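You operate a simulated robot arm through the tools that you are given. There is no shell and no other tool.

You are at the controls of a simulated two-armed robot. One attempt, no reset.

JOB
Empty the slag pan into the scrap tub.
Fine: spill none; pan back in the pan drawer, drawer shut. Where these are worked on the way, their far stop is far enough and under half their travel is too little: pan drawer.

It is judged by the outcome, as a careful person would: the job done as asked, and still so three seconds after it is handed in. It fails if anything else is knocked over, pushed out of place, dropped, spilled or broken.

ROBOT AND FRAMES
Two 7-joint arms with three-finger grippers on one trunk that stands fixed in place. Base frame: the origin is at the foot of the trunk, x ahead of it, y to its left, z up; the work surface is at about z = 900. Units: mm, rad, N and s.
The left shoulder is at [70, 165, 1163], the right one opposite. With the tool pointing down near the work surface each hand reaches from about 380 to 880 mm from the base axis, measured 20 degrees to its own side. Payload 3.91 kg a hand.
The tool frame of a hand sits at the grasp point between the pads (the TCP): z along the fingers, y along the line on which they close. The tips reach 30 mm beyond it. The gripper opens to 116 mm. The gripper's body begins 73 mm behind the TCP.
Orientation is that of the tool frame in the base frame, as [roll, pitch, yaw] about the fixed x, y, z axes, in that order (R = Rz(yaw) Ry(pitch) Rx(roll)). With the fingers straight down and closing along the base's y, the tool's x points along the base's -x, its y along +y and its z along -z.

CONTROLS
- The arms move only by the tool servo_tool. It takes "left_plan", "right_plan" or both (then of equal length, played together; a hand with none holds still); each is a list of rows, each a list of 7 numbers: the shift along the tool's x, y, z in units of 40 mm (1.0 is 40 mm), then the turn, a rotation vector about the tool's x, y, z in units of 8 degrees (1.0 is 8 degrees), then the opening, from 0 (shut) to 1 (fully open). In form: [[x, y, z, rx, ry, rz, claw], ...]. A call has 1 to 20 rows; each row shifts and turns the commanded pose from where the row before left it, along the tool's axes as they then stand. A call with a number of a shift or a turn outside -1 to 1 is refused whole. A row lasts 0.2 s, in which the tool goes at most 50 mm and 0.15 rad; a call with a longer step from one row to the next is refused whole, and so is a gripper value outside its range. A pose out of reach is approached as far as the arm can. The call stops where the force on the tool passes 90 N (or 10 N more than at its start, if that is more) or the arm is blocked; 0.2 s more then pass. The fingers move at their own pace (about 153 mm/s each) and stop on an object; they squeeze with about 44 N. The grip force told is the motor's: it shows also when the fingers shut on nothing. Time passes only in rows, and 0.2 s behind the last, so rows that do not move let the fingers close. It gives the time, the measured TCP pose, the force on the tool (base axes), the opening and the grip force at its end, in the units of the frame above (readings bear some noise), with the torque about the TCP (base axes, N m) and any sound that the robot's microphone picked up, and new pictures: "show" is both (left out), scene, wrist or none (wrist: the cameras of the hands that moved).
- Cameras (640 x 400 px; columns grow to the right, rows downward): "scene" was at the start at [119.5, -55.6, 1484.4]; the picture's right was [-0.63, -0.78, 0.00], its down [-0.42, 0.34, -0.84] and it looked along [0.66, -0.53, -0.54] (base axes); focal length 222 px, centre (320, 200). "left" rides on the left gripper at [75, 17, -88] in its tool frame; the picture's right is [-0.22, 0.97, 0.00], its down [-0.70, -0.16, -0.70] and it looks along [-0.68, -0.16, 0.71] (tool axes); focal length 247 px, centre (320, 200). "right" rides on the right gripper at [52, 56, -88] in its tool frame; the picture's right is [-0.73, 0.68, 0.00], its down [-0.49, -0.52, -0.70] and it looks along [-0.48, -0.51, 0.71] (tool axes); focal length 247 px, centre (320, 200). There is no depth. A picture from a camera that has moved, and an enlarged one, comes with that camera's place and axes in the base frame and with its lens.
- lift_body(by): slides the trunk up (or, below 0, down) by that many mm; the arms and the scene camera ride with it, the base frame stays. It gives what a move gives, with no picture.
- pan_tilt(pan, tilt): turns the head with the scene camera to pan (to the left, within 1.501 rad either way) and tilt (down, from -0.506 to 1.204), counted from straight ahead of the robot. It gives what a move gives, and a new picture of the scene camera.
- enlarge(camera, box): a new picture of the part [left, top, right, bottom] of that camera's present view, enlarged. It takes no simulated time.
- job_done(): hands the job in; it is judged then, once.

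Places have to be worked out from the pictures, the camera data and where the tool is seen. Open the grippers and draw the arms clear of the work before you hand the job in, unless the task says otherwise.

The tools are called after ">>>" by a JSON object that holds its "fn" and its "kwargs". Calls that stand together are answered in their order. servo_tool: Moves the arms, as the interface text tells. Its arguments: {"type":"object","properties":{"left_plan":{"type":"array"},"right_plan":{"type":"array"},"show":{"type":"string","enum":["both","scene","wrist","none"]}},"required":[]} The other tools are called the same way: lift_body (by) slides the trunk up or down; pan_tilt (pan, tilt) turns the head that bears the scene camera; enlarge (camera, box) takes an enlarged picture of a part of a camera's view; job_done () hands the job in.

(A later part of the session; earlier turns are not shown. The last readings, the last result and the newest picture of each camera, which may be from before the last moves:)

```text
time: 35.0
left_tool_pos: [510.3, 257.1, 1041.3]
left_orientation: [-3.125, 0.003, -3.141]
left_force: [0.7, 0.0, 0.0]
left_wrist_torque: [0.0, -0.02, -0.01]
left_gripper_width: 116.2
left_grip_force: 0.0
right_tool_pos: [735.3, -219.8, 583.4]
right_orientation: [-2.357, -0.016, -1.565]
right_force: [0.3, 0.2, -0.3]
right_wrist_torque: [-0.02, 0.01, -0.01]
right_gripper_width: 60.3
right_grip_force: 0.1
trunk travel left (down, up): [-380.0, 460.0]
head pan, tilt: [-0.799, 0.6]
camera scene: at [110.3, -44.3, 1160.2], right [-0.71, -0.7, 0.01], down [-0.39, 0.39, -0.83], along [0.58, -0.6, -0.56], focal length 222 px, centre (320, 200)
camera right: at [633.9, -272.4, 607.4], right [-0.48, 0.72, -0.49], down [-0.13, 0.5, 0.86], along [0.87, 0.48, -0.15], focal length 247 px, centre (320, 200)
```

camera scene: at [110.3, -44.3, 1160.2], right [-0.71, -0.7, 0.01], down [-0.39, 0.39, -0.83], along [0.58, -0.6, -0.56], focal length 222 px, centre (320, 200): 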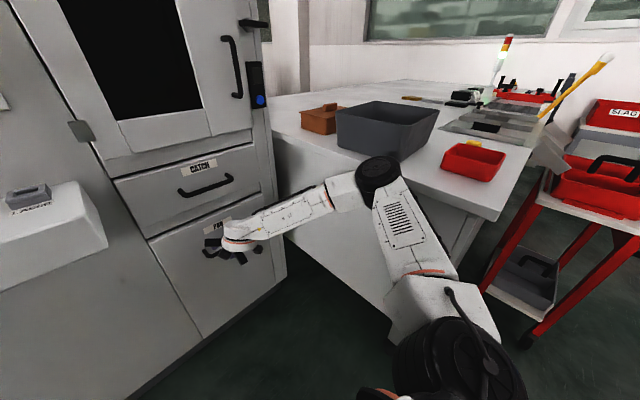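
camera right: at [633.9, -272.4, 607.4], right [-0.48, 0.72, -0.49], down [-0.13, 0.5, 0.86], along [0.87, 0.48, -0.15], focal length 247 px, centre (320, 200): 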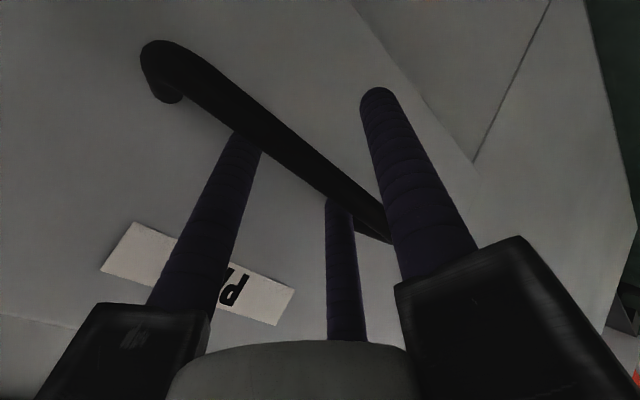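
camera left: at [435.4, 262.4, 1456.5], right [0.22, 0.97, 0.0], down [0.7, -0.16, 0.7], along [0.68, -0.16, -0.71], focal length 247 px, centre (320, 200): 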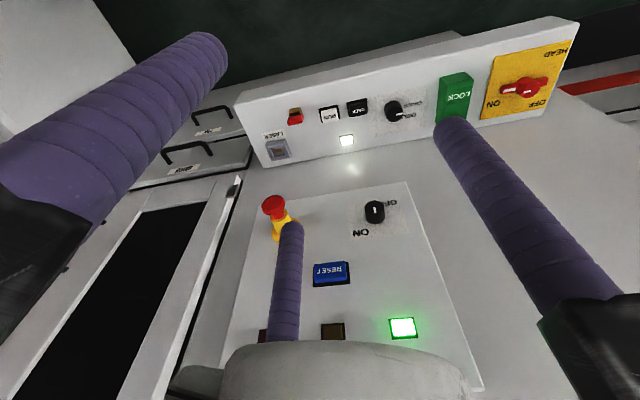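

The torso readings shifted (camera and left hand moved ~13–18 mm left), which means the right elbow is pressing on the bench edge. I back out at once along the same path.

>>> {"fn": "servo_tool", "kwargs": {"right_plan": [[0, 0, -0.5, 0, 0, 0, 0.52], [0, 0, -0.6, 0, 0, 0, 0.52], [0, 0, -0.6, 0, 0, 0, 0.52], [0, 0, -0.8, 0, 0, 0, 0.52], [0, 0, -1, 0, 0, 0, 0.52], [0, 0, 0, 0, 0, 0, 0.52]], "show": "both"}}

```text
time: 36.0
left_tool_pos: [526.6, 253.7, 1054.8]
left_orientation: [-3.107, 0.013, -3.128]
left_force: [-0.9, -3.8, 1.1]
left_wrist_torque: [0.42, -0.19, 0.0]
left_gripper_width: 116.2
left_grip_force: 0.0
right_tool_pos: [706.5, -166.7, 685.9]
right_orientation: [-2.326, -0.104, -1.416]
right_force: [-1.9, -5.9, 3.7]
right_wrist_torque: [0.32, 0.15, 0.47]
right_gripper_width: 60.5
right_grip_force: 0.0
trunk travel left (down, up): [-380.0, 460.0]
head pan, tilt: [-0.799, 0.6]
stopped in row 5 (right hand): the arm was blocked; the commanded pose is now the measured one
camera scene: at [211.9, 58.8, 1170.5], right [-0.47, -0.88, 0.02], down [-0.48, 0.24, -0.84], along [0.74, -0.41, -0.54], focal length 222 px, centre (320, 200)
camera right: at [611.8, -232.8, 711.4], right [-0.57, 0.6, -0.57], down [-0.24, 0.54, 0.81], along [0.79, 0.59, -0.17], focal length 247 px, centre (320, 200)
```

scene: 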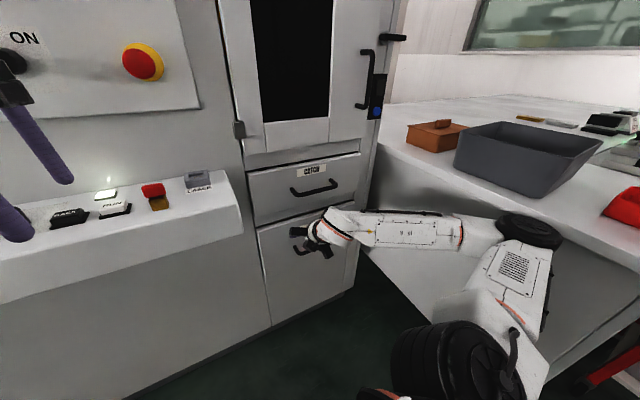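
right: 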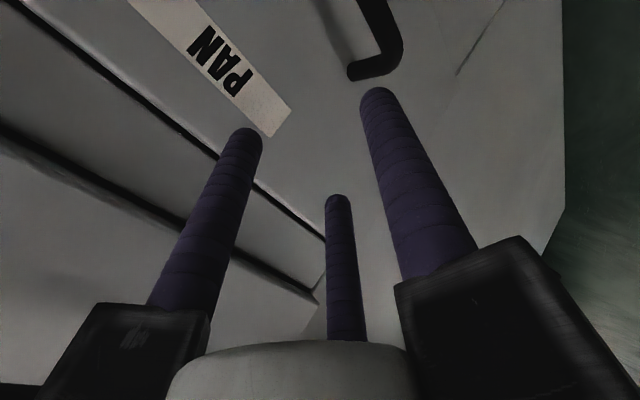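

The retreat wedged the elbow under the bench edge and pushed the whole trunk. The call stopped. I look at the elbow before moving anything else.

>>> {"fn": "pan_tilt", "kwargs": {"pan": -1.1, "tilt": 0.7}}

>>> {"fn": "enlarge", "kwargs": {"camera": "scene", "box": [260, 100, 520, 300]}}

```text
time: 36.8
left_tool_pos: [512.8, 193.7, 1041.9]
left_orientation: [-3.118, -0.003, 3.05]
left_force: [-0.3, 0.6, -0.5]
left_wrist_torque: [-0.02, 0.0, -0.01]
left_gripper_width: 116.3
left_grip_force: 0.0
right_tool_pos: [705.8, -110.7, 677.5]
right_orientation: [-2.413, -0.052, -1.173]
right_force: [0.5, -0.2, 0.2]
right_wrist_torque: [-0.03, 0.0, -0.05]
right_gripper_width: 60.6
right_grip_force: 0.1
trunk travel left (down, up): [-380.0, 460.0]
head pan, tilt: [-1.1, 0.7]
camera scene: at [235.9, 32.2, 1152.5], right [-0.71, -0.7, 0.02], down [-0.46, 0.44, -0.77], along [0.53, -0.56, -0.64], focal length 222 px, centre (320, 200)
```

scene: 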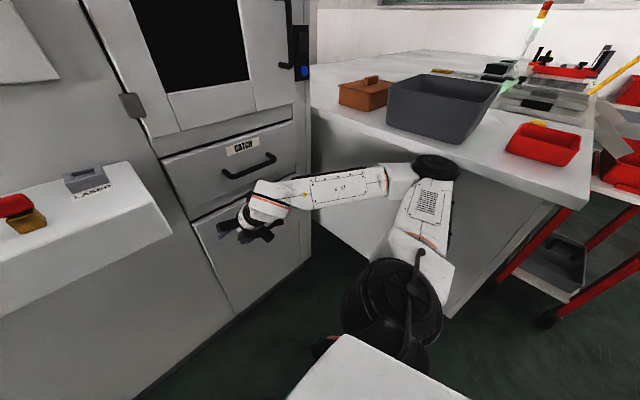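

```text
2.00 times, centred on (390, 200) of scene
camera zoom: at [235.9, 32.2, 1152.5], right [-0.71, -0.7, 0.02], down [-0.46, 0.44, -0.77], along [0.53, -0.56, -0.64], focal length 445 px, centre (180, 200)
```

zoom: 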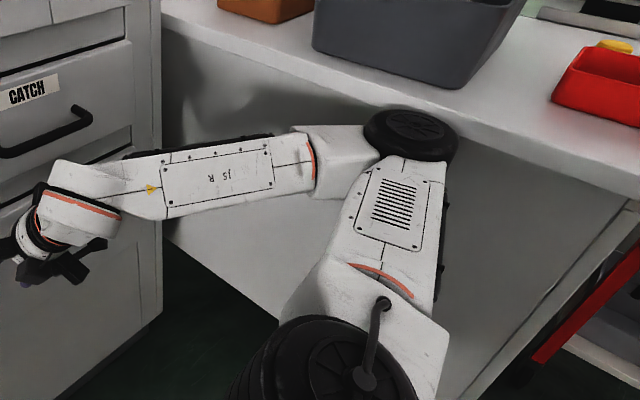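

The trunk has been displaced and turned by the wedged elbow. I let a short time pass with no motion to see whether it is still moving.

>>> {"fn": "servo_tool", "kwargs": {"right_plan": [[0, 0, 0, 0, 0, 0, 0.52]], "show": "scene"}}

```text
time: 37.1
left_tool_pos: [398.2, -34.1, 1049.4]
left_orientation: [3.117, -0.006, 2.697]
left_force: [-0.7, -4.0, 0.1]
left_wrist_torque: [0.5, -0.05, 0.07]
left_gripper_width: 116.4
left_grip_force: 0.0
right_tool_pos: [662.0, -443.3, 881.5]
right_orientation: [-1.927, -0.196, -1.935]
right_force: [13.4, -34.8, 16.2]
right_wrist_torque: [1.41, 1.66, 2.1]
right_gripper_width: 63.1
right_grip_force: 0.9
trunk travel left (down, up): [-380.0, 460.0]
head pan, tilt: [-1.1, 0.7]
stopped in row 1 (left hand): the arm was blocked; the commanded pose is now the measured one
camera scene: at [236.6, -6.9, 1155.0], right [-0.72, -0.69, -0.02], down [-0.44, 0.48, -0.76], along [0.53, -0.54, -0.66], focal length 222 px, centre (320, 200)
```

scene: 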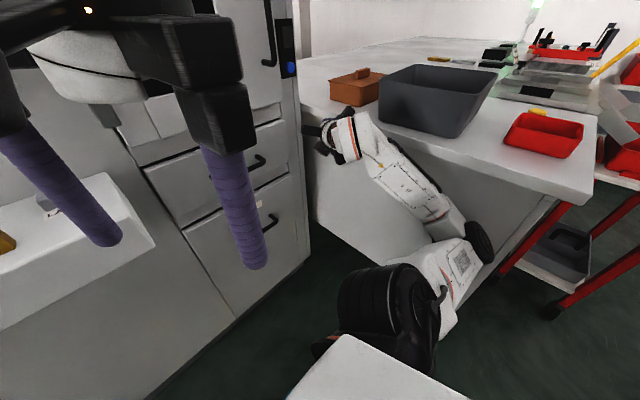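

Both arms have jumped and the right hand now presses against the bench. Before letting any more time pass, I look through the wrist cameras (no simulated time).

>>> {"fn": "enlarge", "kwargs": {"camera": "right", "box": [0, 0, 640, 400]}}

>>> {"fn": "enlarge", "kwargs": {"camera": "left", "box": [0, 0, 640, 400]}}

>>> {"fn": "enlarge", "kwargs": {"camera": "scene", "box": [280, 60, 600, 260]}}

```text
1.00 times, centred on (320, 200) of right (not enlarged: the box is as wide or as high as the picture)
camera zoom: at [546.5, -459.8, 870.6], right [-0.01, 0.64, -0.77], down [-0.22, 0.75, 0.62], along [0.98, 0.18, 0.13], focal length 247 px, centre (320, 200)
```

zoom: 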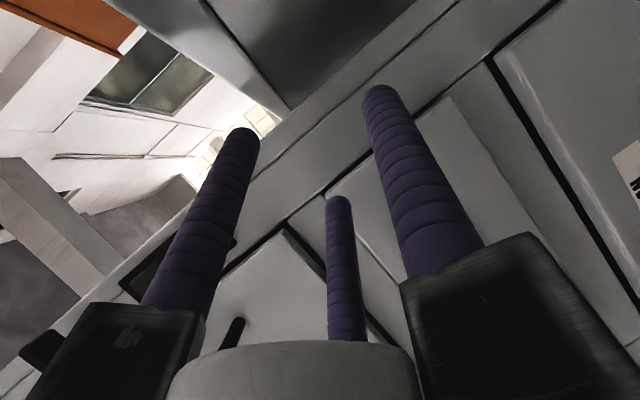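

```text
1.00 times, centred on (320, 200) of left (not enlarged: the box is as wide or as high as the picture)
camera zoom: at [336.9, 10.2, 1140.1], right [0.62, 0.78, 0.02], down [0.55, -0.46, 0.69], along [0.55, -0.42, -0.72], focal length 247 px, centre (320, 200)
```

zoom: 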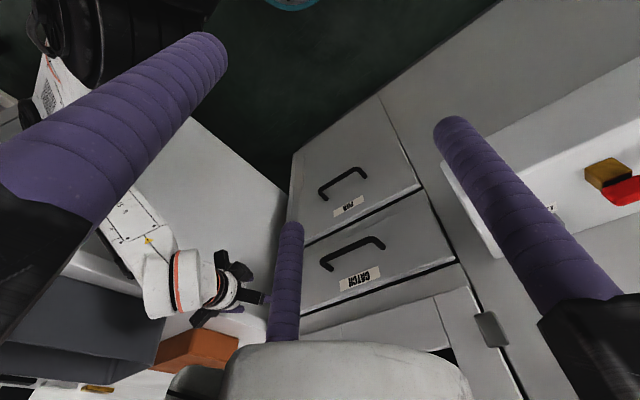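

```text
2.00 times, centred on (440, 160) of scene
camera zoom: at [236.6, -6.9, 1155.0], right [-0.72, -0.69, -0.02], down [-0.44, 0.48, -0.76], along [0.53, -0.54, -0.66], focal length 445 px, centre (80, 280)
```

zoom: 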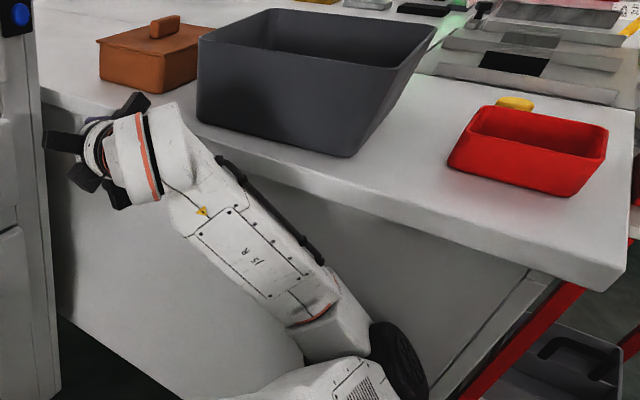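

The tub, box and red scoop look in place. I let a minimal moment pass using only the head, to see where trunk and arms settle.

>>> {"fn": "pan_tilt", "kwargs": {"pan": -1.1, "tilt": 0.72}}

```text
time: 37.7
left_tool_pos: [350.2, -57.3, 1047.4]
left_orientation: [3.113, 0.021, 2.641]
left_force: [-0.5, 3.0, -1.8]
left_wrist_torque: [-0.32, -0.02, 0.02]
left_gripper_width: 115.7
left_grip_force: 0.0
right_tool_pos: [388.0, -396.3, 653.6]
right_orientation: [-2.425, -0.004, -1.558]
right_force: [-1.3, 4.6, 0.5]
right_wrist_torque: [-0.35, -0.01, -0.4]
right_gripper_width: 60.5
right_grip_force: 0.1
trunk travel left (down, up): [-380.0, 460.0]
head pan, tilt: [-1.1, 0.721]
camera scene: at [1.1, -128.5, 1143.2], right [-0.96, -0.27, -0.03], down [-0.16, 0.64, -0.75], along [0.22, -0.72, -0.66], focal length 222 px, centre (320, 200)
```

scene: 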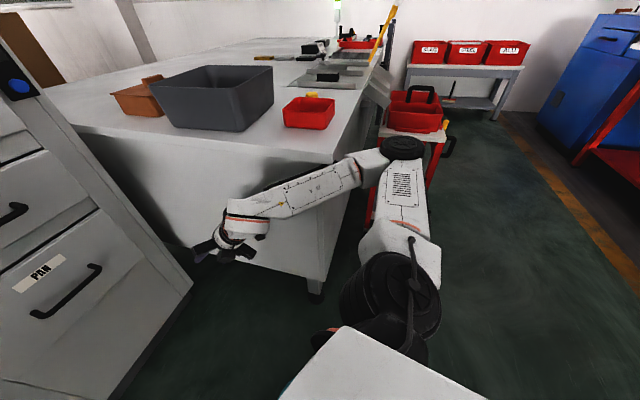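

The trunk is swinging freely back (a compliant stance), and the elbow is now clear of the bench. I let a bit more time pass with only the head to see it settle.

>>> {"fn": "pan_tilt", "kwargs": {"pan": -1.1, "tilt": 0.7}}

```text
time: 38.4
left_tool_pos: [375.2, -3.1, 1055.9]
left_orientation: [3.117, 0.021, 2.745]
left_force: [1.1, 1.0, 1.7]
left_wrist_torque: [-0.17, 0.13, -0.01]
left_gripper_width: 115.9
left_grip_force: 0.0
right_tool_pos: [430.9, -457.0, 657.2]
right_orientation: [-2.408, 0.002, -1.677]
right_force: [1.2, 0.0, 0.1]
right_wrist_torque: [-0.01, 0.18, -0.01]
right_gripper_width: 60.2
right_grip_force: 0.1
trunk travel left (down, up): [-380.0, 460.0]
head pan, tilt: [-1.1, 0.7]
camera scene: at [-72.7, -83.2, 1148.8], right [-0.98, -0.19, -0.03], down [-0.1, 0.64, -0.76], along [0.17, -0.74, -0.65], focal length 222 px, centre (320, 200)
```

scene: 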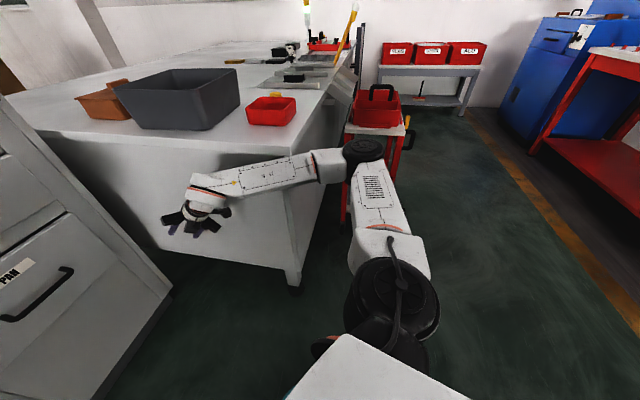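

>>> {"fn": "pan_tilt", "kwargs": {"pan": -0.9, "tilt": 0.7}}

```text
time: 39.1
left_tool_pos: [379.1, -11.8, 1055.5]
left_orientation: [3.123, 0.021, 2.739]
left_force: [-0.2, 2.5, -0.3]
left_wrist_torque: [-0.23, -0.01, -0.01]
left_gripper_width: 116.1
left_grip_force: 0.2
right_tool_pos: [430.1, -451.7, 653.0]
right_orientation: [-2.424, 0.001, -1.654]
right_force: [-0.3, 0.7, 1.0]
right_wrist_torque: [0.01, 0.0, 0.01]
right_gripper_width: 60.4
right_grip_force: 0.1
trunk travel left (down, up): [-380.0, 460.0]
head pan, tilt: [-0.901, 0.7]
camera scene: at [-56.0, -78.8, 1149.6], right [-0.92, -0.38, -0.03], down [-0.23, 0.6, -0.77], along [0.31, -0.7, -0.64], focal length 222 px, centre (320, 200)
```

scene: 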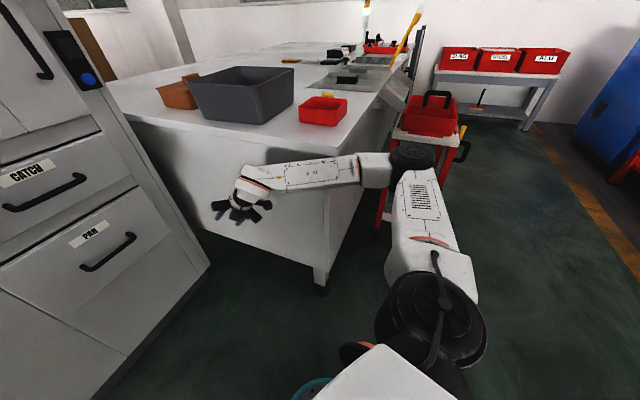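

The trunk has come to rest but displaced: about 138 mm back and turned about 0.25 rad to the right (camera axis tells so). Everything on the bench still stands where it was. I raise the trunk well above the bench so any re-solving of the arm pose happens in free space.

>>> {"fn": "lift_body", "kwargs": {"by": 350}}

>>> {"fn": "pan_tilt", "kwargs": {"pan": -0.5, "tilt": 0.6}}

```text
time: 39.4
left_tool_pos: [474.7, 27.6, 1036.4]
left_orientation: [-3.14, -0.008, 2.875]
left_force: [5.5, -18.9, -9.4]
left_wrist_torque: [2.06, 0.68, 0.0]
left_gripper_width: 115.9
left_grip_force: 0.0
right_tool_pos: [470.2, -433.1, 641.5]
right_orientation: [-2.466, -0.026, -1.421]
right_force: [-1.8, 5.2, -0.8]
right_wrist_torque: [-0.51, -0.18, -0.3]
right_gripper_width: 60.2
right_grip_force: 0.0
trunk travel left (down, up): [-377.0, 463.0]
head pan, tilt: [-0.901, 0.7]
stopped: the arm was blocked; the commanded pose is now the measured one
```

```text
time: 40.3
left_tool_pos: [478.4, 121.7, 1057.5]
left_orientation: [-3.136, 0.022, 3.015]
left_force: [-0.1, 1.0, 0.1]
left_wrist_torque: [-0.06, -0.01, 0.02]
left_gripper_width: 115.8
left_grip_force: 0.1
right_tool_pos: [489.7, -397.1, 655.9]
right_orientation: [-2.437, 0.022, -1.344]
right_force: [-0.3, 1.1, -0.2]
right_wrist_torque: [0.0, -0.04, -0.06]
right_gripper_width: 60.0
right_grip_force: 0.1
trunk travel left (down, up): [-377.0, 463.0]
head pan, tilt: [-0.499, 0.6]
camera scene: at [-82.6, -66.5, 1160.2], right [-0.79, -0.62, -0.01], down [-0.33, 0.44, -0.84], along [0.52, -0.65, -0.55], focal length 222 px, centre (320, 200)
```

scene: 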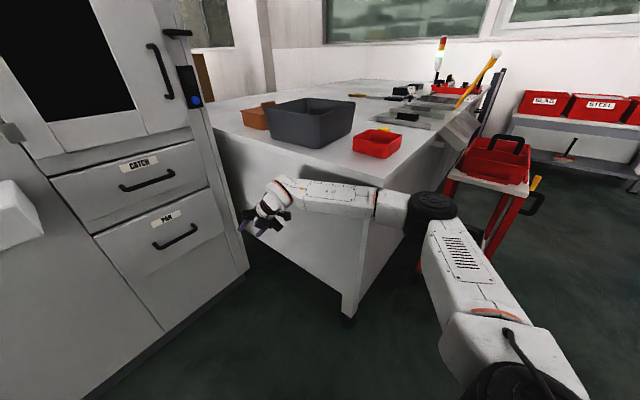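

The trunk settled again, now turned about 0.4 rad and ~180 mm back; jumps occur because the held arm poses get re-solved after each "blocked" stop. The right hand is in free space at [490, -397, 656]; I send a gentle plan that steers its commanded pose toward where the hand really is, to get back into step.

>>> {"fn": "servo_tool", "kwargs": {"right_plan": [[0.36, 0.85, -0.78, 0, 0, 0, 0.52], [0.36, 0.85, -0.78, 0, 0, 0, 0.52], [0, 0, 0, 0, 0, 0, 0.52], [0, 0, 0, 0, 0, 0, 0.52]], "show": "scene"}}

```text
time: 40.6
left_tool_pos: [567.7, 418.1, 1024.6]
left_orientation: [3.127, -0.031, -2.757]
left_force: [9.5, -2.8, -9.9]
left_wrist_torque: [0.27, 1.06, -0.03]
left_gripper_width: 115.9
left_grip_force: 0.1
right_tool_pos: [539.3, -65.4, 474.5]
right_orientation: [-2.695, -0.062, -0.617]
right_force: [-55.5, 40.7, -32.1]
right_wrist_torque: [-3.21, -6.38, -2.47]
right_gripper_width: 60.8
right_grip_force: 0.8
trunk travel left (down, up): [-377.0, 463.0]
head pan, tilt: [-0.499, 0.6]
stopped in row 1 (left hand): the arm was blocked; the commanded pose is now the measured one
camera scene: at [0.7, -76.5, 1158.4], right [-0.69, -0.72, 0.01], down [-0.42, 0.39, -0.82], along [0.59, -0.58, -0.57], focal length 222 px, centre (320, 200)
```

scene: 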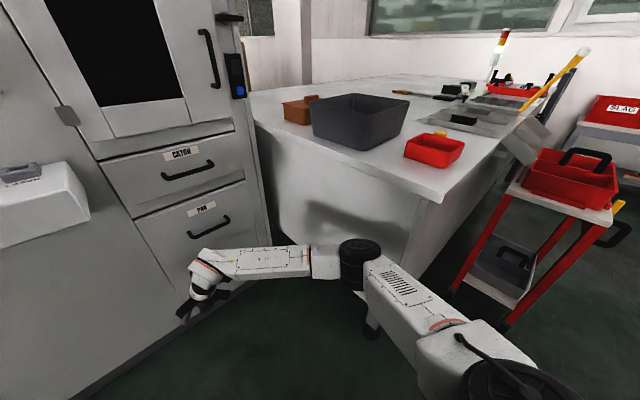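

Another jump; the trunk moved again (partly back toward its place). I let it come to rest using only the head, which does not disturb the arms.

>>> {"fn": "pan_tilt", "kwargs": {"pan": -0.5, "tilt": 0.75}}

>>> {"fn": "pan_tilt", "kwargs": {"pan": -0.3, "tilt": 0.75}}

```text
time: 41.3
left_tool_pos: [564.9, 345.0, 1048.7]
left_orientation: [3.139, 0.009, -2.873]
left_force: [0.5, -2.2, 0.4]
left_wrist_torque: [0.31, -0.02, -0.02]
left_gripper_width: 116.2
left_grip_force: 0.1
right_tool_pos: [748.7, -119.0, 634.3]
right_orientation: [-2.479, 0.034, -0.909]
right_force: [-98.5, 44.9, -5.3]
right_wrist_torque: [1.28, 2.69, 2.84]
right_gripper_width: 10.0
right_grip_force: 0.1
trunk travel left (down, up): [-377.0, 463.0]
head pan, tilt: [-0.499, 0.75]
camera scene: at [119.4, -35.0, 1147.4], right [-0.47, -0.88, 0.0], down [-0.6, 0.32, -0.73], along [0.65, -0.35, -0.68], focal length 222 px, centre (320, 200)
```

scene: 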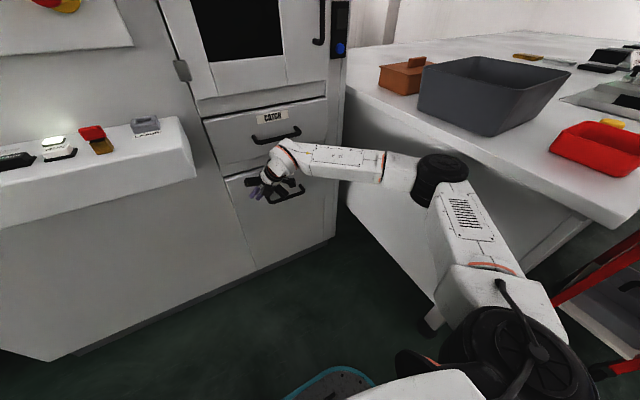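

```text
time: 42.0
left_tool_pos: [560.6, 350.9, 1046.5]
left_orientation: [-3.14, 0.007, -2.865]
left_force: [-0.1, 0.4, -0.1]
left_wrist_torque: [-0.03, 0.02, -0.04]
left_gripper_width: 116.0
left_grip_force: 0.0
right_tool_pos: [745.2, -128.6, 635.8]
right_orientation: [-2.478, 0.023, -0.921]
right_force: [-92.6, 17.6, 3.6]
right_wrist_torque: [0.57, 1.03, 0.65]
right_gripper_width: 17.1
right_grip_force: 0.1
trunk travel left (down, up): [-377.0, 463.0]
head pan, tilt: [-0.3, 0.75]
camera scene: at [120.9, -23.3, 1146.2], right [-0.3, -0.95, 0.0], down [-0.65, 0.2, -0.74], along [0.7, -0.22, -0.68], focal length 222 px, centre (320, 200)
```

scene: 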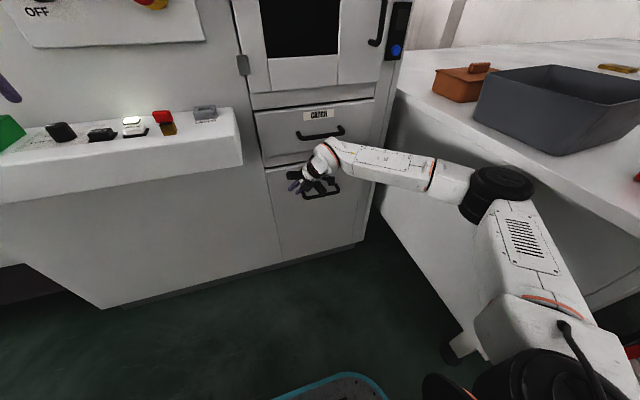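

Good news: with the arms free of the bench the trunk swung back to its nominal place (yaw ≈ 0), so its stance is springy and the earlier displacement came from the forearm pressing on the bench. Now the right fingers press on the drawer front (-92 N), so I back off gently in -X.

>>> {"fn": "servo_tool", "kwargs": {"right_plan": [[-0.45, 0.47, -0.37, 0, 0, 0, 0.5], [-0.45, 0.47, -0.37, 0, 0, 0, 0.5]], "show": "both"}}

```text
time: 42.6
left_tool_pos: [571.7, 360.6, 1036.6]
left_orientation: [-3.135, -0.004, -2.866]
left_force: [0.1, -0.4, 0.6]
left_wrist_torque: [0.06, -0.03, -0.02]
left_gripper_width: 115.7
left_grip_force: 0.1
right_tool_pos: [702.2, -125.8, 629.4]
right_orientation: [-2.48, 0.003, -0.925]
right_force: [0.2, -0.2, -0.1]
right_wrist_torque: [-0.04, -0.02, -0.03]
right_gripper_width: 57.8
right_grip_force: 0.1
trunk travel left (down, up): [-377.0, 463.0]
head pan, tilt: [-0.3, 0.75]
camera scene: at [134.6, -11.1, 1143.4], right [-0.29, -0.96, 0.01], down [-0.66, 0.19, -0.73], along [0.7, -0.22, -0.68], focal length 222 px, centre (320, 200)
camera right: at [654.3, -226.8, 663.4], right [-0.87, 0.26, -0.42], down [-0.31, 0.38, 0.87], along [0.39, 0.89, -0.25], focal length 247 px, centre (320, 200)
```

scene: 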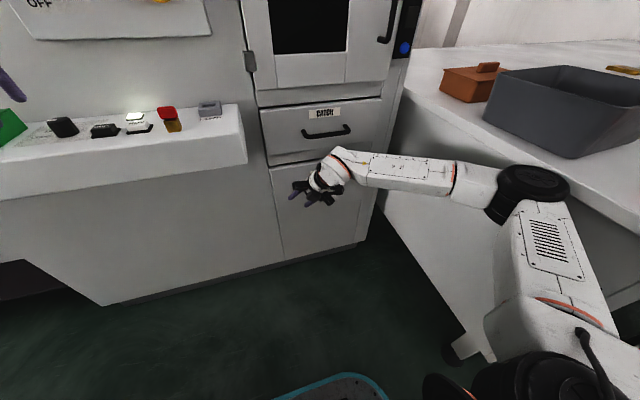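
right: 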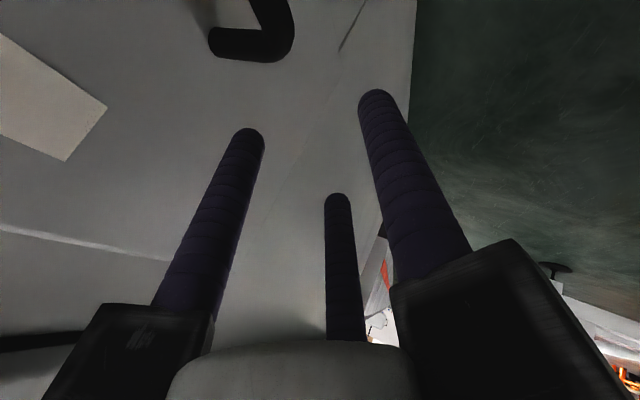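

The hand is free now, but the trunk is still nudged ~13 mm left, so the elbow touches the bench's edge from the side. I raise the trunk a little so the elbow slides up clear of the slab.

>>> {"fn": "lift_body", "kwargs": {"by": 40}}

>>> {"fn": "pan_tilt", "kwargs": {"pan": -0.7, "tilt": 0.7}}

```text
time: 43.5
left_tool_pos: [569.9, 363.5, 1076.9]
left_orientation: [-3.128, -0.006, -2.868]
left_force: [0.2, -0.2, 0.2]
left_wrist_torque: [0.02, 0.03, 0.06]
left_gripper_width: 116.0
left_grip_force: 0.0
right_tool_pos: [699.3, -124.2, 670.2]
right_orientation: [-2.485, 0.001, -0.926]
right_force: [-0.2, -0.1, 0.0]
right_wrist_torque: [-0.01, -0.01, 0.01]
right_gripper_width: 58.1
right_grip_force: 0.0
trunk travel left (down, up): [-417.0, 423.0]
head pan, tilt: [-0.3, 0.75]
```

```text
time: 44.3
left_tool_pos: [569.1, 363.9, 1077.8]
left_orientation: [-3.128, -0.003, -2.865]
left_force: [0.4, 0.0, 0.1]
left_wrist_torque: [0.02, 0.03, 0.01]
left_gripper_width: 116.0
left_grip_force: 0.1
right_tool_pos: [699.6, -123.1, 670.6]
right_orientation: [-2.485, 0.0, -0.927]
right_force: [-0.4, -0.6, 0.5]
right_wrist_torque: [-0.04, -0.03, -0.01]
right_gripper_width: 58.1
right_grip_force: 0.0
trunk travel left (down, up): [-417.0, 423.0]
head pan, tilt: [-0.7, 0.7]
camera scene: at [115.6, -37.0, 1189.7], right [-0.64, -0.77, 0.01], down [-0.5, 0.4, -0.77], along [0.59, -0.5, -0.64], focal length 222 px, centre (320, 200)
```

scene: 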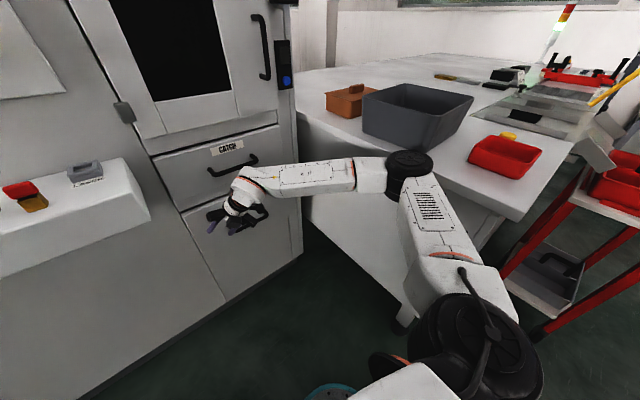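

The lift worked smoothly; the elbow still leans on the edge a little. I continue raising.

>>> {"fn": "lift_body", "kwargs": {"by": 60}}

>>> {"fn": "pan_tilt", "kwargs": {"pan": -0.75, "tilt": 0.7}}

```text
time: 45.3
left_tool_pos: [563.6, 351.0, 1148.4]
left_orientation: [-3.139, 0.003, -2.867]
left_force: [-0.8, -0.5, 0.3]
left_wrist_torque: [-0.06, -0.03, 0.01]
left_gripper_width: 116.3
left_grip_force: 0.0
right_tool_pos: [697.6, -140.7, 739.0]
right_orientation: [-2.468, 0.005, -0.939]
right_force: [-0.5, -1.3, 1.4]
right_wrist_torque: [0.06, 0.03, 0.07]
right_gripper_width: 57.9
right_grip_force: 0.1
trunk travel left (down, up): [-477.0, 363.0]
head pan, tilt: [-0.7, 0.7]
```

```text
time: 46.0
left_tool_pos: [568.8, 357.5, 1141.4]
left_orientation: [-3.138, -0.002, -2.866]
left_force: [-0.2, -0.4, 0.3]
left_wrist_torque: [0.0, 0.03, -0.01]
left_gripper_width: 116.1
left_grip_force: 0.1
right_tool_pos: [701.6, -131.7, 734.2]
right_orientation: [-2.473, 0.003, -0.931]
right_force: [0.4, 0.3, 0.3]
right_wrist_torque: [-0.03, 0.02, 0.01]
right_gripper_width: 58.2
right_grip_force: 0.0
trunk travel left (down, up): [-477.0, 363.0]
head pan, tilt: [-0.75, 0.7]
camera scene: at [114.0, -49.7, 1250.2], right [-0.68, -0.73, 0.01], down [-0.47, 0.43, -0.77], along [0.56, -0.52, -0.64], focal length 222 px, centre (320, 200)
```

scene: 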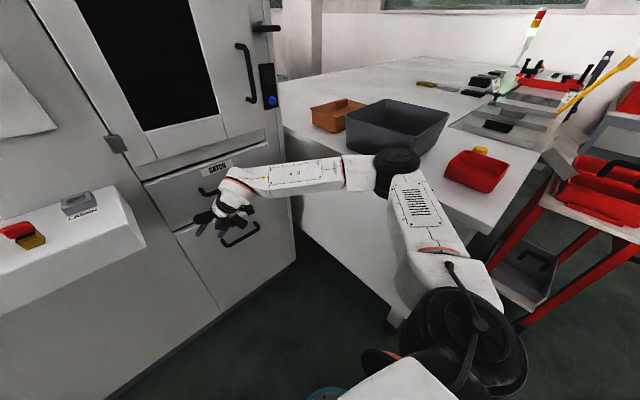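

Nearly free now. I raise the trunk another 100 mm so the elbow is well above the bench.

>>> {"fn": "lift_body", "kwargs": {"by": 100}}

>>> {"fn": "pan_tilt", "kwargs": {"pan": -0.8, "tilt": 0.7}}

```text
time: 47.3
left_tool_pos: [566.8, 350.9, 1245.1]
left_orientation: [-3.141, 0.004, -2.867]
left_force: [0.7, -0.4, 0.6]
left_wrist_torque: [-0.01, 0.02, 0.0]
left_gripper_width: 115.8
left_grip_force: 0.1
right_tool_pos: [703.7, -136.9, 842.0]
right_orientation: [-2.455, -0.002, -0.933]
right_force: [0.4, 2.6, 11.4]
right_wrist_torque: [-0.12, -0.59, 0.06]
right_gripper_width: 59.4
right_grip_force: 1.7
trunk travel left (down, up): [-577.0, 263.0]
head pan, tilt: [-0.75, 0.7]
```

```text
time: 47.9
left_tool_pos: [565.3, 353.0, 1245.3]
left_orientation: [-3.141, 0.004, -2.866]
left_force: [-0.4, 1.2, 0.4]
left_wrist_torque: [-0.01, 0.03, -0.02]
left_gripper_width: 116.1
left_grip_force: 0.1
right_tool_pos: [698.6, -132.5, 837.6]
right_orientation: [-2.462, 0.005, -0.93]
right_force: [-11.1, 3.3, 44.7]
right_wrist_torque: [-0.26, -3.5, -0.06]
right_gripper_width: 60.7
right_grip_force: 2.4
trunk travel left (down, up): [-577.0, 263.0]
head pan, tilt: [-0.799, 0.7]
camera scene: at [106.0, -57.7, 1350.1], right [-0.72, -0.7, 0.0], down [-0.45, 0.46, -0.77], along [0.54, -0.55, -0.64], focal length 222 px, centre (320, 200)
```

scene: 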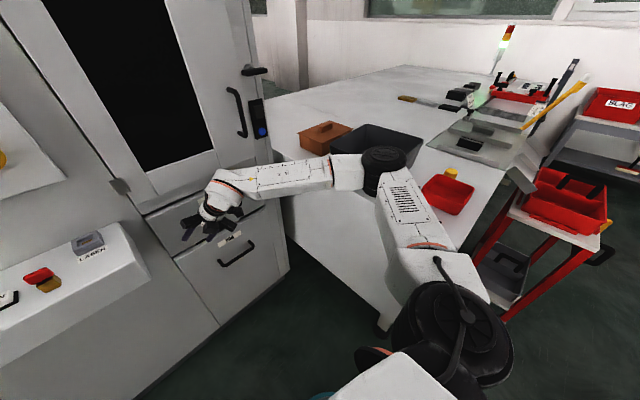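

The trunk is back at nominal, but one finger now rests on the CATCH handle's left end (45 N upward). I lift and back the hand off by about 80 mm in -X.

>>> {"fn": "servo_tool", "kwargs": {"right_plan": [[-0.3, 0.0, -0.6, 0, 0, 0, 0.5], [-0.605, 0.627, -0.49, 0, 0, 0, 0.5], [-0.605, 0.627, -0.49, 0, 0, 0, 0.5], [0, 0, 0, 0, 0, 0, 0.5]], "show": "both"}}

```text
time: 48.9
left_tool_pos: [569.3, 349.9, 1243.5]
left_orientation: [3.14, -0.002, -2.868]
left_force: [0.1, -0.3, -0.7]
left_wrist_torque: [0.04, -0.01, 0.0]
left_gripper_width: 115.9
left_grip_force: 0.1
right_tool_pos: [599.5, -136.0, 851.5]
right_orientation: [-2.473, 0.01, -0.936]
right_force: [-0.6, -0.3, 0.2]
right_wrist_torque: [-0.01, -0.05, 0.01]
right_gripper_width: 58.1
right_grip_force: 0.0
trunk travel left (down, up): [-577.0, 263.0]
head pan, tilt: [-0.799, 0.7]
camera scene: at [109.5, -61.1, 1349.2], right [-0.72, -0.7, 0.0], down [-0.45, 0.46, -0.76], along [0.53, -0.55, -0.64], focal length 222 px, centre (320, 200)
camera right: at [550.7, -238.0, 885.5], right [-0.87, 0.28, -0.41], down [-0.3, 0.37, 0.88], along [0.4, 0.89, -0.24], focal length 247 px, centre (320, 200)
```

scene: 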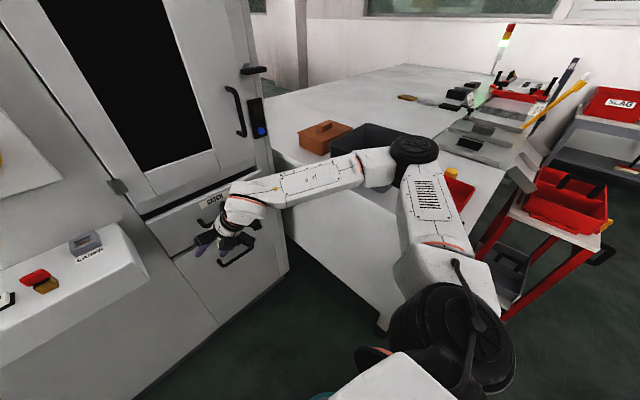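
right: 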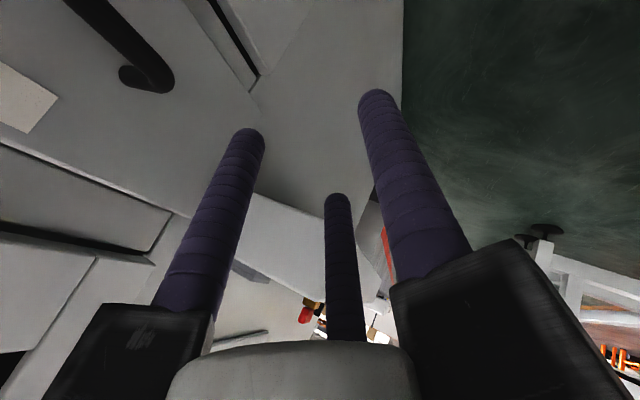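

Free, and the trunk is at nominal. I now turn the hand back to face straight ahead (yaw -1.571) and step left-right to the handle's y, then raise the trunk further so the elbow stays above the bench during the reach.

>>> {"fn": "servo_tool", "kwargs": {"right_plan": [[0, 0, 0, 0, 0.56, 0.717, 0.5], [0, 0, 0, 0, 0.56, 0.717, 0.5], [0, 0, 0, 0, 0.56, 0.717, 0.5], [0, 0, 0, 0, 0.56, 0.717, 0.5], [0, 0, 0, 0, 0.56, 0.717, 0.5], [0, 0, 0, 0, 0, 0, 0.5]], "show": "none"}}

>>> {"fn": "lift_body", "kwargs": {"by": 100}}

>>> {"fn": "pan_tilt", "kwargs": {"pan": -0.85, "tilt": 0.7}}

```text
time: 50.3
left_tool_pos: [567.4, 350.5, 1242.5]
left_orientation: [3.14, 0.002, -2.865]
left_force: [0.0, -0.8, 0.3]
left_wrist_torque: [0.02, 0.0, 0.01]
left_gripper_width: 115.9
left_grip_force: 0.0
right_tool_pos: [601.3, -135.5, 851.9]
right_orientation: [-2.477, 0.013, -1.571]
right_force: [-0.5, 0.6, -1.4]
right_wrist_torque: [0.0, -0.02, -0.02]
right_gripper_width: 58.1
right_grip_force: 0.0
trunk travel left (down, up): [-577.0, 263.0]
head pan, tilt: [-0.799, 0.7]
```

```text
time: 51.7
left_tool_pos: [569.3, 349.7, 1343.6]
left_orientation: [-3.141, 0.001, -2.865]
left_force: [0.5, 0.8, 0.9]
left_wrist_torque: [0.04, 0.02, 0.02]
left_gripper_width: 115.6
left_grip_force: 0.0
right_tool_pos: [600.9, -135.7, 950.5]
right_orientation: [-2.478, 0.013, -1.57]
right_force: [0.0, -0.7, -0.1]
right_wrist_torque: [-0.03, 0.04, 0.01]
right_gripper_width: 58.0
right_grip_force: 0.0
trunk travel left (down, up): [-677.0, 163.0]
head pan, tilt: [-0.799, 0.7]
```

```text
time: 52.3
left_tool_pos: [569.5, 350.1, 1342.8]
left_orientation: [3.141, 0.0, -2.864]
left_force: [-0.4, 0.1, -0.9]
left_wrist_torque: [-0.03, 0.01, 0.04]
left_gripper_width: 116.2
left_grip_force: 0.0
right_tool_pos: [599.6, -136.2, 950.9]
right_orientation: [-2.48, 0.014, -1.571]
right_force: [1.0, -0.4, 0.7]
right_wrist_torque: [0.01, 0.03, 0.01]
right_gripper_width: 58.0
right_grip_force: 0.1
trunk travel left (down, up): [-677.0, 163.0]
head pan, tilt: [-0.85, 0.7]
camera scene: at [106.1, -63.3, 1449.3], right [-0.75, -0.66, 0.0], down [-0.43, 0.48, -0.76], along [0.5, -0.57, -0.64], focal length 222 px, centre (320, 200)
```

scene: 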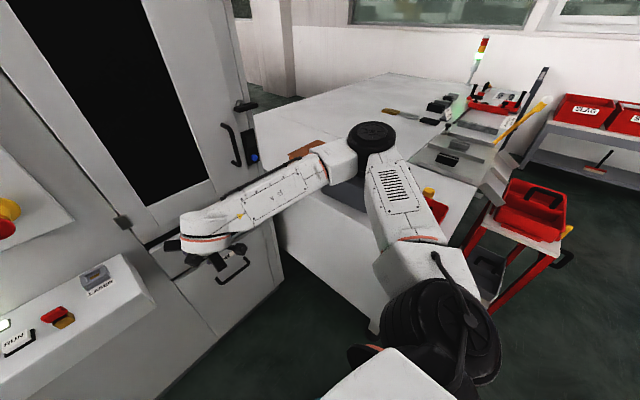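

Everything is back in order and the elbow is now high over the bench. I lower the hand in front of the drawers to about [600, -224, 700], away from the CATCH handle, and set the pitch to 45°.

>>> {"fn": "servo_tool", "kwargs": {"right_plan": [[0.314, 0.553, 0.706, 0, 0, 0, 0.5], [0.314, 0.553, 0.706, 0, 0, 0, 0.5], [0.314, 0.553, 0.706, 0, 0, 0, 0.5], [0.314, 0.553, 0.706, 0, 0, 0, 0.5], [0, 0, 0, 0.9, 0, 0, 0.5]], "show": "scene"}}

```text
time: 53.5
left_tool_pos: [567.2, 350.8, 1343.8]
left_orientation: [-3.141, 0.001, -2.865]
left_force: [0.4, -1.0, -1.1]
left_wrist_torque: [-0.02, -0.01, -0.02]
left_gripper_width: 116.0
left_grip_force: 0.0
right_tool_pos: [599.4, -183.6, 806.1]
right_orientation: [-2.351, 0.012, -1.57]
right_force: [0.2, 0.3, -1.0]
right_wrist_torque: [-0.03, 0.05, 0.0]
right_gripper_width: 58.2
right_grip_force: 0.0
trunk travel left (down, up): [-677.0, 163.0]
head pan, tilt: [-0.85, 0.7]
camera scene: at [105.1, -63.2, 1449.5], right [-0.75, -0.66, 0.0], down [-0.42, 0.48, -0.77], along [0.51, -0.57, -0.64], focal length 222 px, centre (320, 200)
```

scene: 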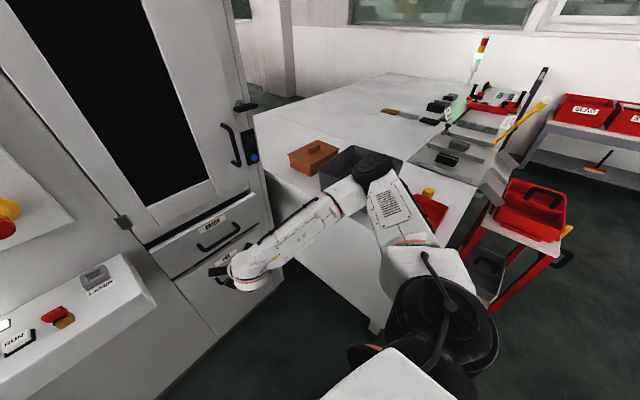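

No contact, elbow at z≈1200. I continue down and forward to the pre-grasp point about [660, -224, 654].

>>> {"fn": "servo_tool", "kwargs": {"right_plan": [[0.2, 0.33, 0.748, 0, 0, 0, 0.5], [0.2, 0.33, 0.748, 0, 0, 0, 0.5], [0.2, 0.33, 0.748, 0, 0, 0, 0.5], [0.2, 0.33, 0.748, 0, 0, 0, 0.5], [0.2, 0.33, 0.748, 0, 0, 0, 0.5], [0, 0, 0, 0, 0, 0, 0.5]], "show": "both"}}

```text
time: 54.9
left_tool_pos: [567.8, 350.7, 1343.7]
left_orientation: [-3.141, 0.001, -2.866]
left_force: [-0.3, -0.9, 0.0]
left_wrist_torque: [0.0, 0.0, 0.02]
left_gripper_width: 115.9
left_grip_force: 0.0
right_tool_pos: [662.1, -223.2, 655.9]
right_orientation: [-2.352, 0.012, -1.569]
right_force: [0.0, -0.1, 0.1]
right_wrist_torque: [-0.04, -0.01, 0.01]
right_gripper_width: 57.8
right_grip_force: 0.0
trunk travel left (down, up): [-677.0, 163.0]
head pan, tilt: [-0.85, 0.7]
camera scene: at [105.5, -63.1, 1449.4], right [-0.75, -0.66, 0.0], down [-0.42, 0.48, -0.77], along [0.5, -0.57, -0.64], focal length 222 px, centre (320, 200)
camera right: at [559.3, -276.1, 676.7], right [-0.48, 0.74, -0.47], down [-0.13, 0.48, 0.87], along [0.87, 0.48, -0.13], focal length 247 px, centre (320, 200)
```

scene: 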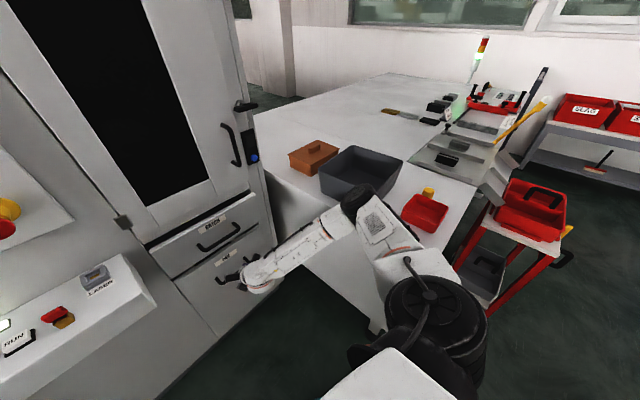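
right: 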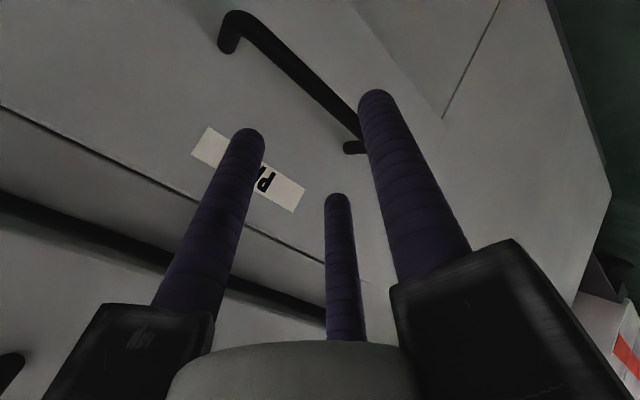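

Same pre-grasp view as before, now with the elbow at z≈1150 well clear of the bench and the trunk unmoved. I slide in along the tool axis so the bar sits between the fingers.

>>> {"fn": "servo_tool", "kwargs": {"right_plan": [[0, -0.12, 0.5, 0, 0, 0, 0.52], [0, 0, 0.5, 0, 0, 0, 0.52], [0, 0, 0.5, 0, 0, 0, 0.52], [0, 0, 0.5, 0, 0, 0, 0.52], [0, 0, 0.4, 0, 0, 0, 0.52], [0, 0, 0.2, 0, 0, 0, 0.52], [0, 0, 0, 0, 0, 0, 0.52]], "show": "both"}}

```text
time: 56.5
left_tool_pos: [568.7, 349.8, 1342.8]
left_orientation: [3.141, 0.001, -2.866]
left_force: [-0.3, -0.3, -0.5]
left_wrist_torque: [-0.02, 0.01, 0.03]
left_gripper_width: 115.9
left_grip_force: 0.1
right_tool_pos: [736.9, -221.6, 583.6]
right_orientation: [-2.352, 0.012, -1.571]
right_force: [0.5, -0.1, 0.0]
right_wrist_torque: [-0.02, -0.02, 0.02]
right_gripper_width: 60.2
right_grip_force: 0.0
trunk travel left (down, up): [-677.0, 163.0]
head pan, tilt: [-0.85, 0.7]
camera scene: at [105.9, -63.3, 1449.4], right [-0.75, -0.66, 0.0], down [-0.43, 0.48, -0.76], along [0.5, -0.57, -0.64], focal length 222 px, centre (320, 200)
camera right: at [634.6, -274.2, 604.7], right [-0.48, 0.74, -0.47], down [-0.13, 0.48, 0.87], along [0.87, 0.48, -0.13], focal length 247 px, centre (320, 200)
```

scene: 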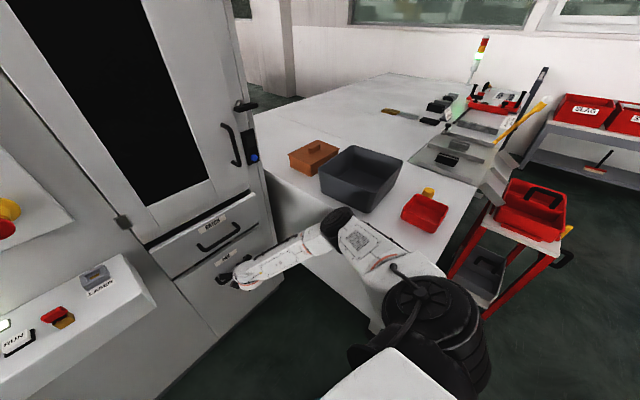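
right: 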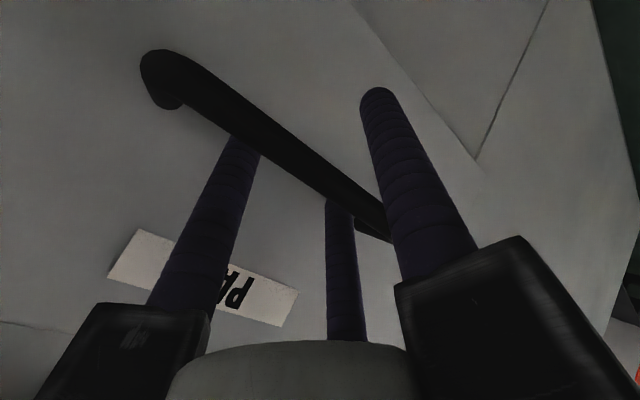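

The two far prongs sit just behind the bar. I advance a further 8 mm and close the gripper on it.

>>> {"fn": "servo_tool", "kwargs": {"right_plan": [[0, 0, 0.2, 0, 0, 0, 0.52], [0, 0, 0, 0, 0, 0, 0.3], [0, 0, 0, 0, 0, 0, 0.0], [0, 0, 0, 0, 0, 0, 0.0], [0, 0, 0, 0, 0, 0, 0.0]], "show": "both"}}

```text
time: 57.7
left_tool_pos: [567.7, 350.5, 1342.9]
left_orientation: [3.141, 0.001, -2.865]
left_force: [0.7, -0.1, 0.2]
left_wrist_torque: [0.02, 0.0, 0.03]
left_gripper_width: 116.0
left_grip_force: 0.0
right_tool_pos: [743.0, -221.3, 578.0]
right_orientation: [-2.353, 0.01, -1.571]
right_force: [3.5, -3.3, 1.3]
right_wrist_torque: [-0.45, 0.02, 0.33]
right_gripper_width: 23.7
right_grip_force: 44.9
trunk travel left (down, up): [-677.0, 163.0]
head pan, tilt: [-0.85, 0.7]
camera scene: at [106.3, -63.6, 1449.3], right [-0.75, -0.66, 0.0], down [-0.43, 0.48, -0.76], along [0.5, -0.57, -0.64], focal length 222 px, centre (320, 200)
camera right: at [640.4, -274.3, 599.1], right [-0.48, 0.74, -0.48], down [-0.13, 0.48, 0.87], along [0.87, 0.48, -0.13], focal length 247 px, centre (320, 200)
```

scene: 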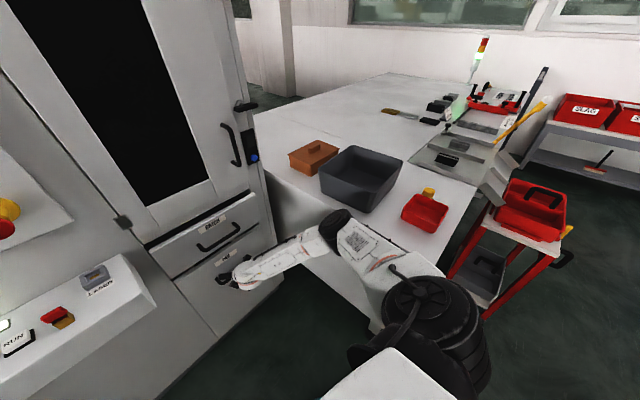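
right: 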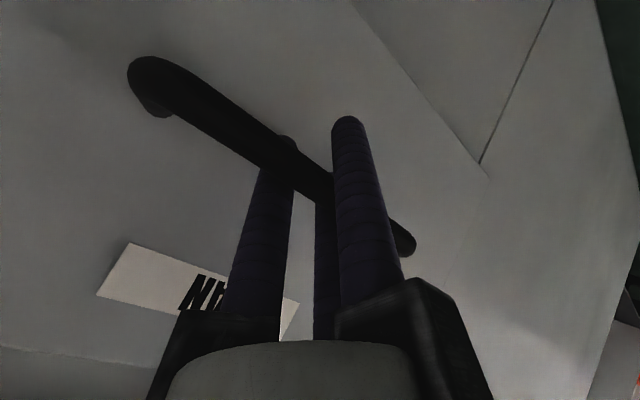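

The bar is gripped (23.7 mm, 45 N). I pull straight back (-X) slowly by 60 mm and check.

>>> {"fn": "servo_tool", "kwargs": {"right_plan": [[0, 0.35, -0.355, 0, 0, 0, 0], [0, 0.35, -0.355, 0, 0, 0, 0], [0, 0.35, -0.355, 0, 0, 0, 0], [0, 0, 0, 0, 0, 0, 0]], "show": "both"}}

```text
time: 58.7
left_tool_pos: [567.6, 349.7, 1344.0]
left_orientation: [3.138, 0.001, -2.866]
left_force: [0.3, -0.8, -0.1]
left_wrist_torque: [-0.03, 0.0, 0.0]
left_gripper_width: 115.9
left_grip_force: 0.0
right_tool_pos: [681.4, -220.7, 577.2]
right_orientation: [-2.354, 0.013, -1.57]
right_force: [-0.9, -5.2, 3.7]
right_wrist_torque: [-0.05, 0.01, 0.85]
right_gripper_width: 23.3
right_grip_force: 44.8
trunk travel left (down, up): [-677.0, 163.0]
head pan, tilt: [-0.85, 0.7]
camera scene: at [105.6, -63.7, 1449.4], right [-0.75, -0.66, 0.0], down [-0.42, 0.48, -0.76], along [0.5, -0.57, -0.64], focal length 222 px, centre (320, 200)
camera right: at [578.9, -274.3, 599.1], right [-0.48, 0.74, -0.47], down [-0.13, 0.48, 0.87], along [0.87, 0.48, -0.14], focal length 247 px, centre (320, 200)
```

scene: 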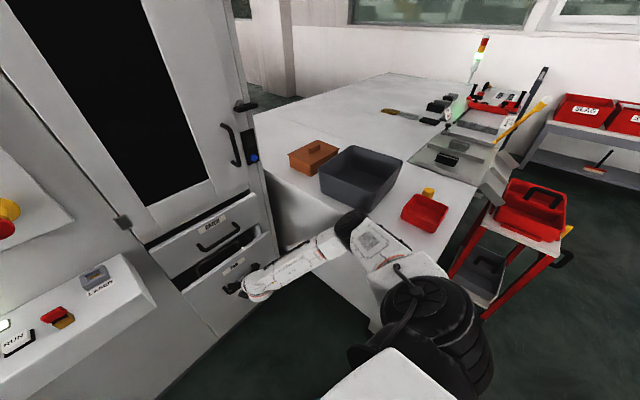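
right: 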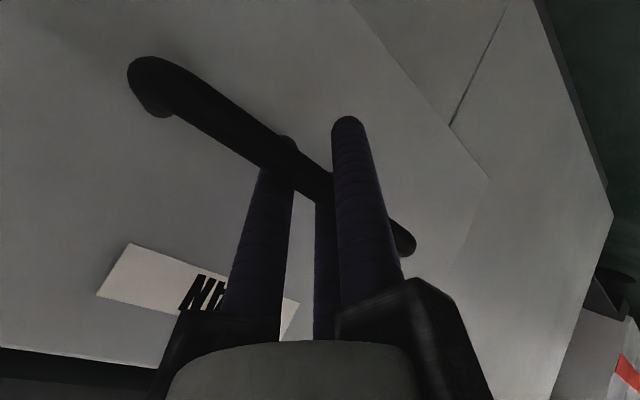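

The drawer is sliding open easily (60 mm). I continue pulling in steps of 100 mm, watching trunk and elbow.

>>> {"fn": "servo_tool", "kwargs": {"right_plan": [[0, 0.44, -0.44, 0, 0, 0, 0], [0, 0.44, -0.44, 0, 0, 0, 0], [0, 0.44, -0.44, 0, 0, 0, 0], [0, 0.44, -0.44, 0, 0, 0, 0], [0, 0, 0, 0, 0, 0, 0]], "show": "scene"}}

```text
time: 59.9
left_tool_pos: [569.4, 349.4, 1342.5]
left_orientation: [3.14, 0.0, -2.869]
left_force: [-0.1, 0.2, 0.6]
left_wrist_torque: [-0.03, 0.01, 0.0]
left_gripper_width: 115.9
left_grip_force: 0.1
right_tool_pos: [582.6, -221.5, 577.7]
right_orientation: [-2.356, 0.012, -1.572]
right_force: [-1.7, -13.3, -2.9]
right_wrist_torque: [-0.7, -0.01, 0.38]
right_gripper_width: 23.3
right_grip_force: 45.2
trunk travel left (down, up): [-677.0, 163.0]
head pan, tilt: [-0.85, 0.7]
camera scene: at [106.0, -64.7, 1449.3], right [-0.75, -0.66, 0.0], down [-0.43, 0.48, -0.76], along [0.5, -0.57, -0.64], focal length 222 px, centre (320, 200)
```

scene: 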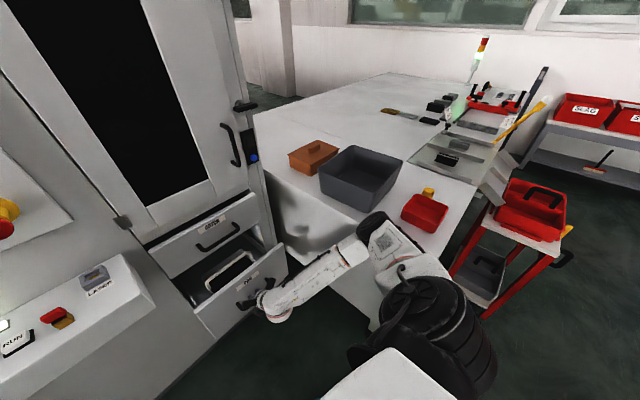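

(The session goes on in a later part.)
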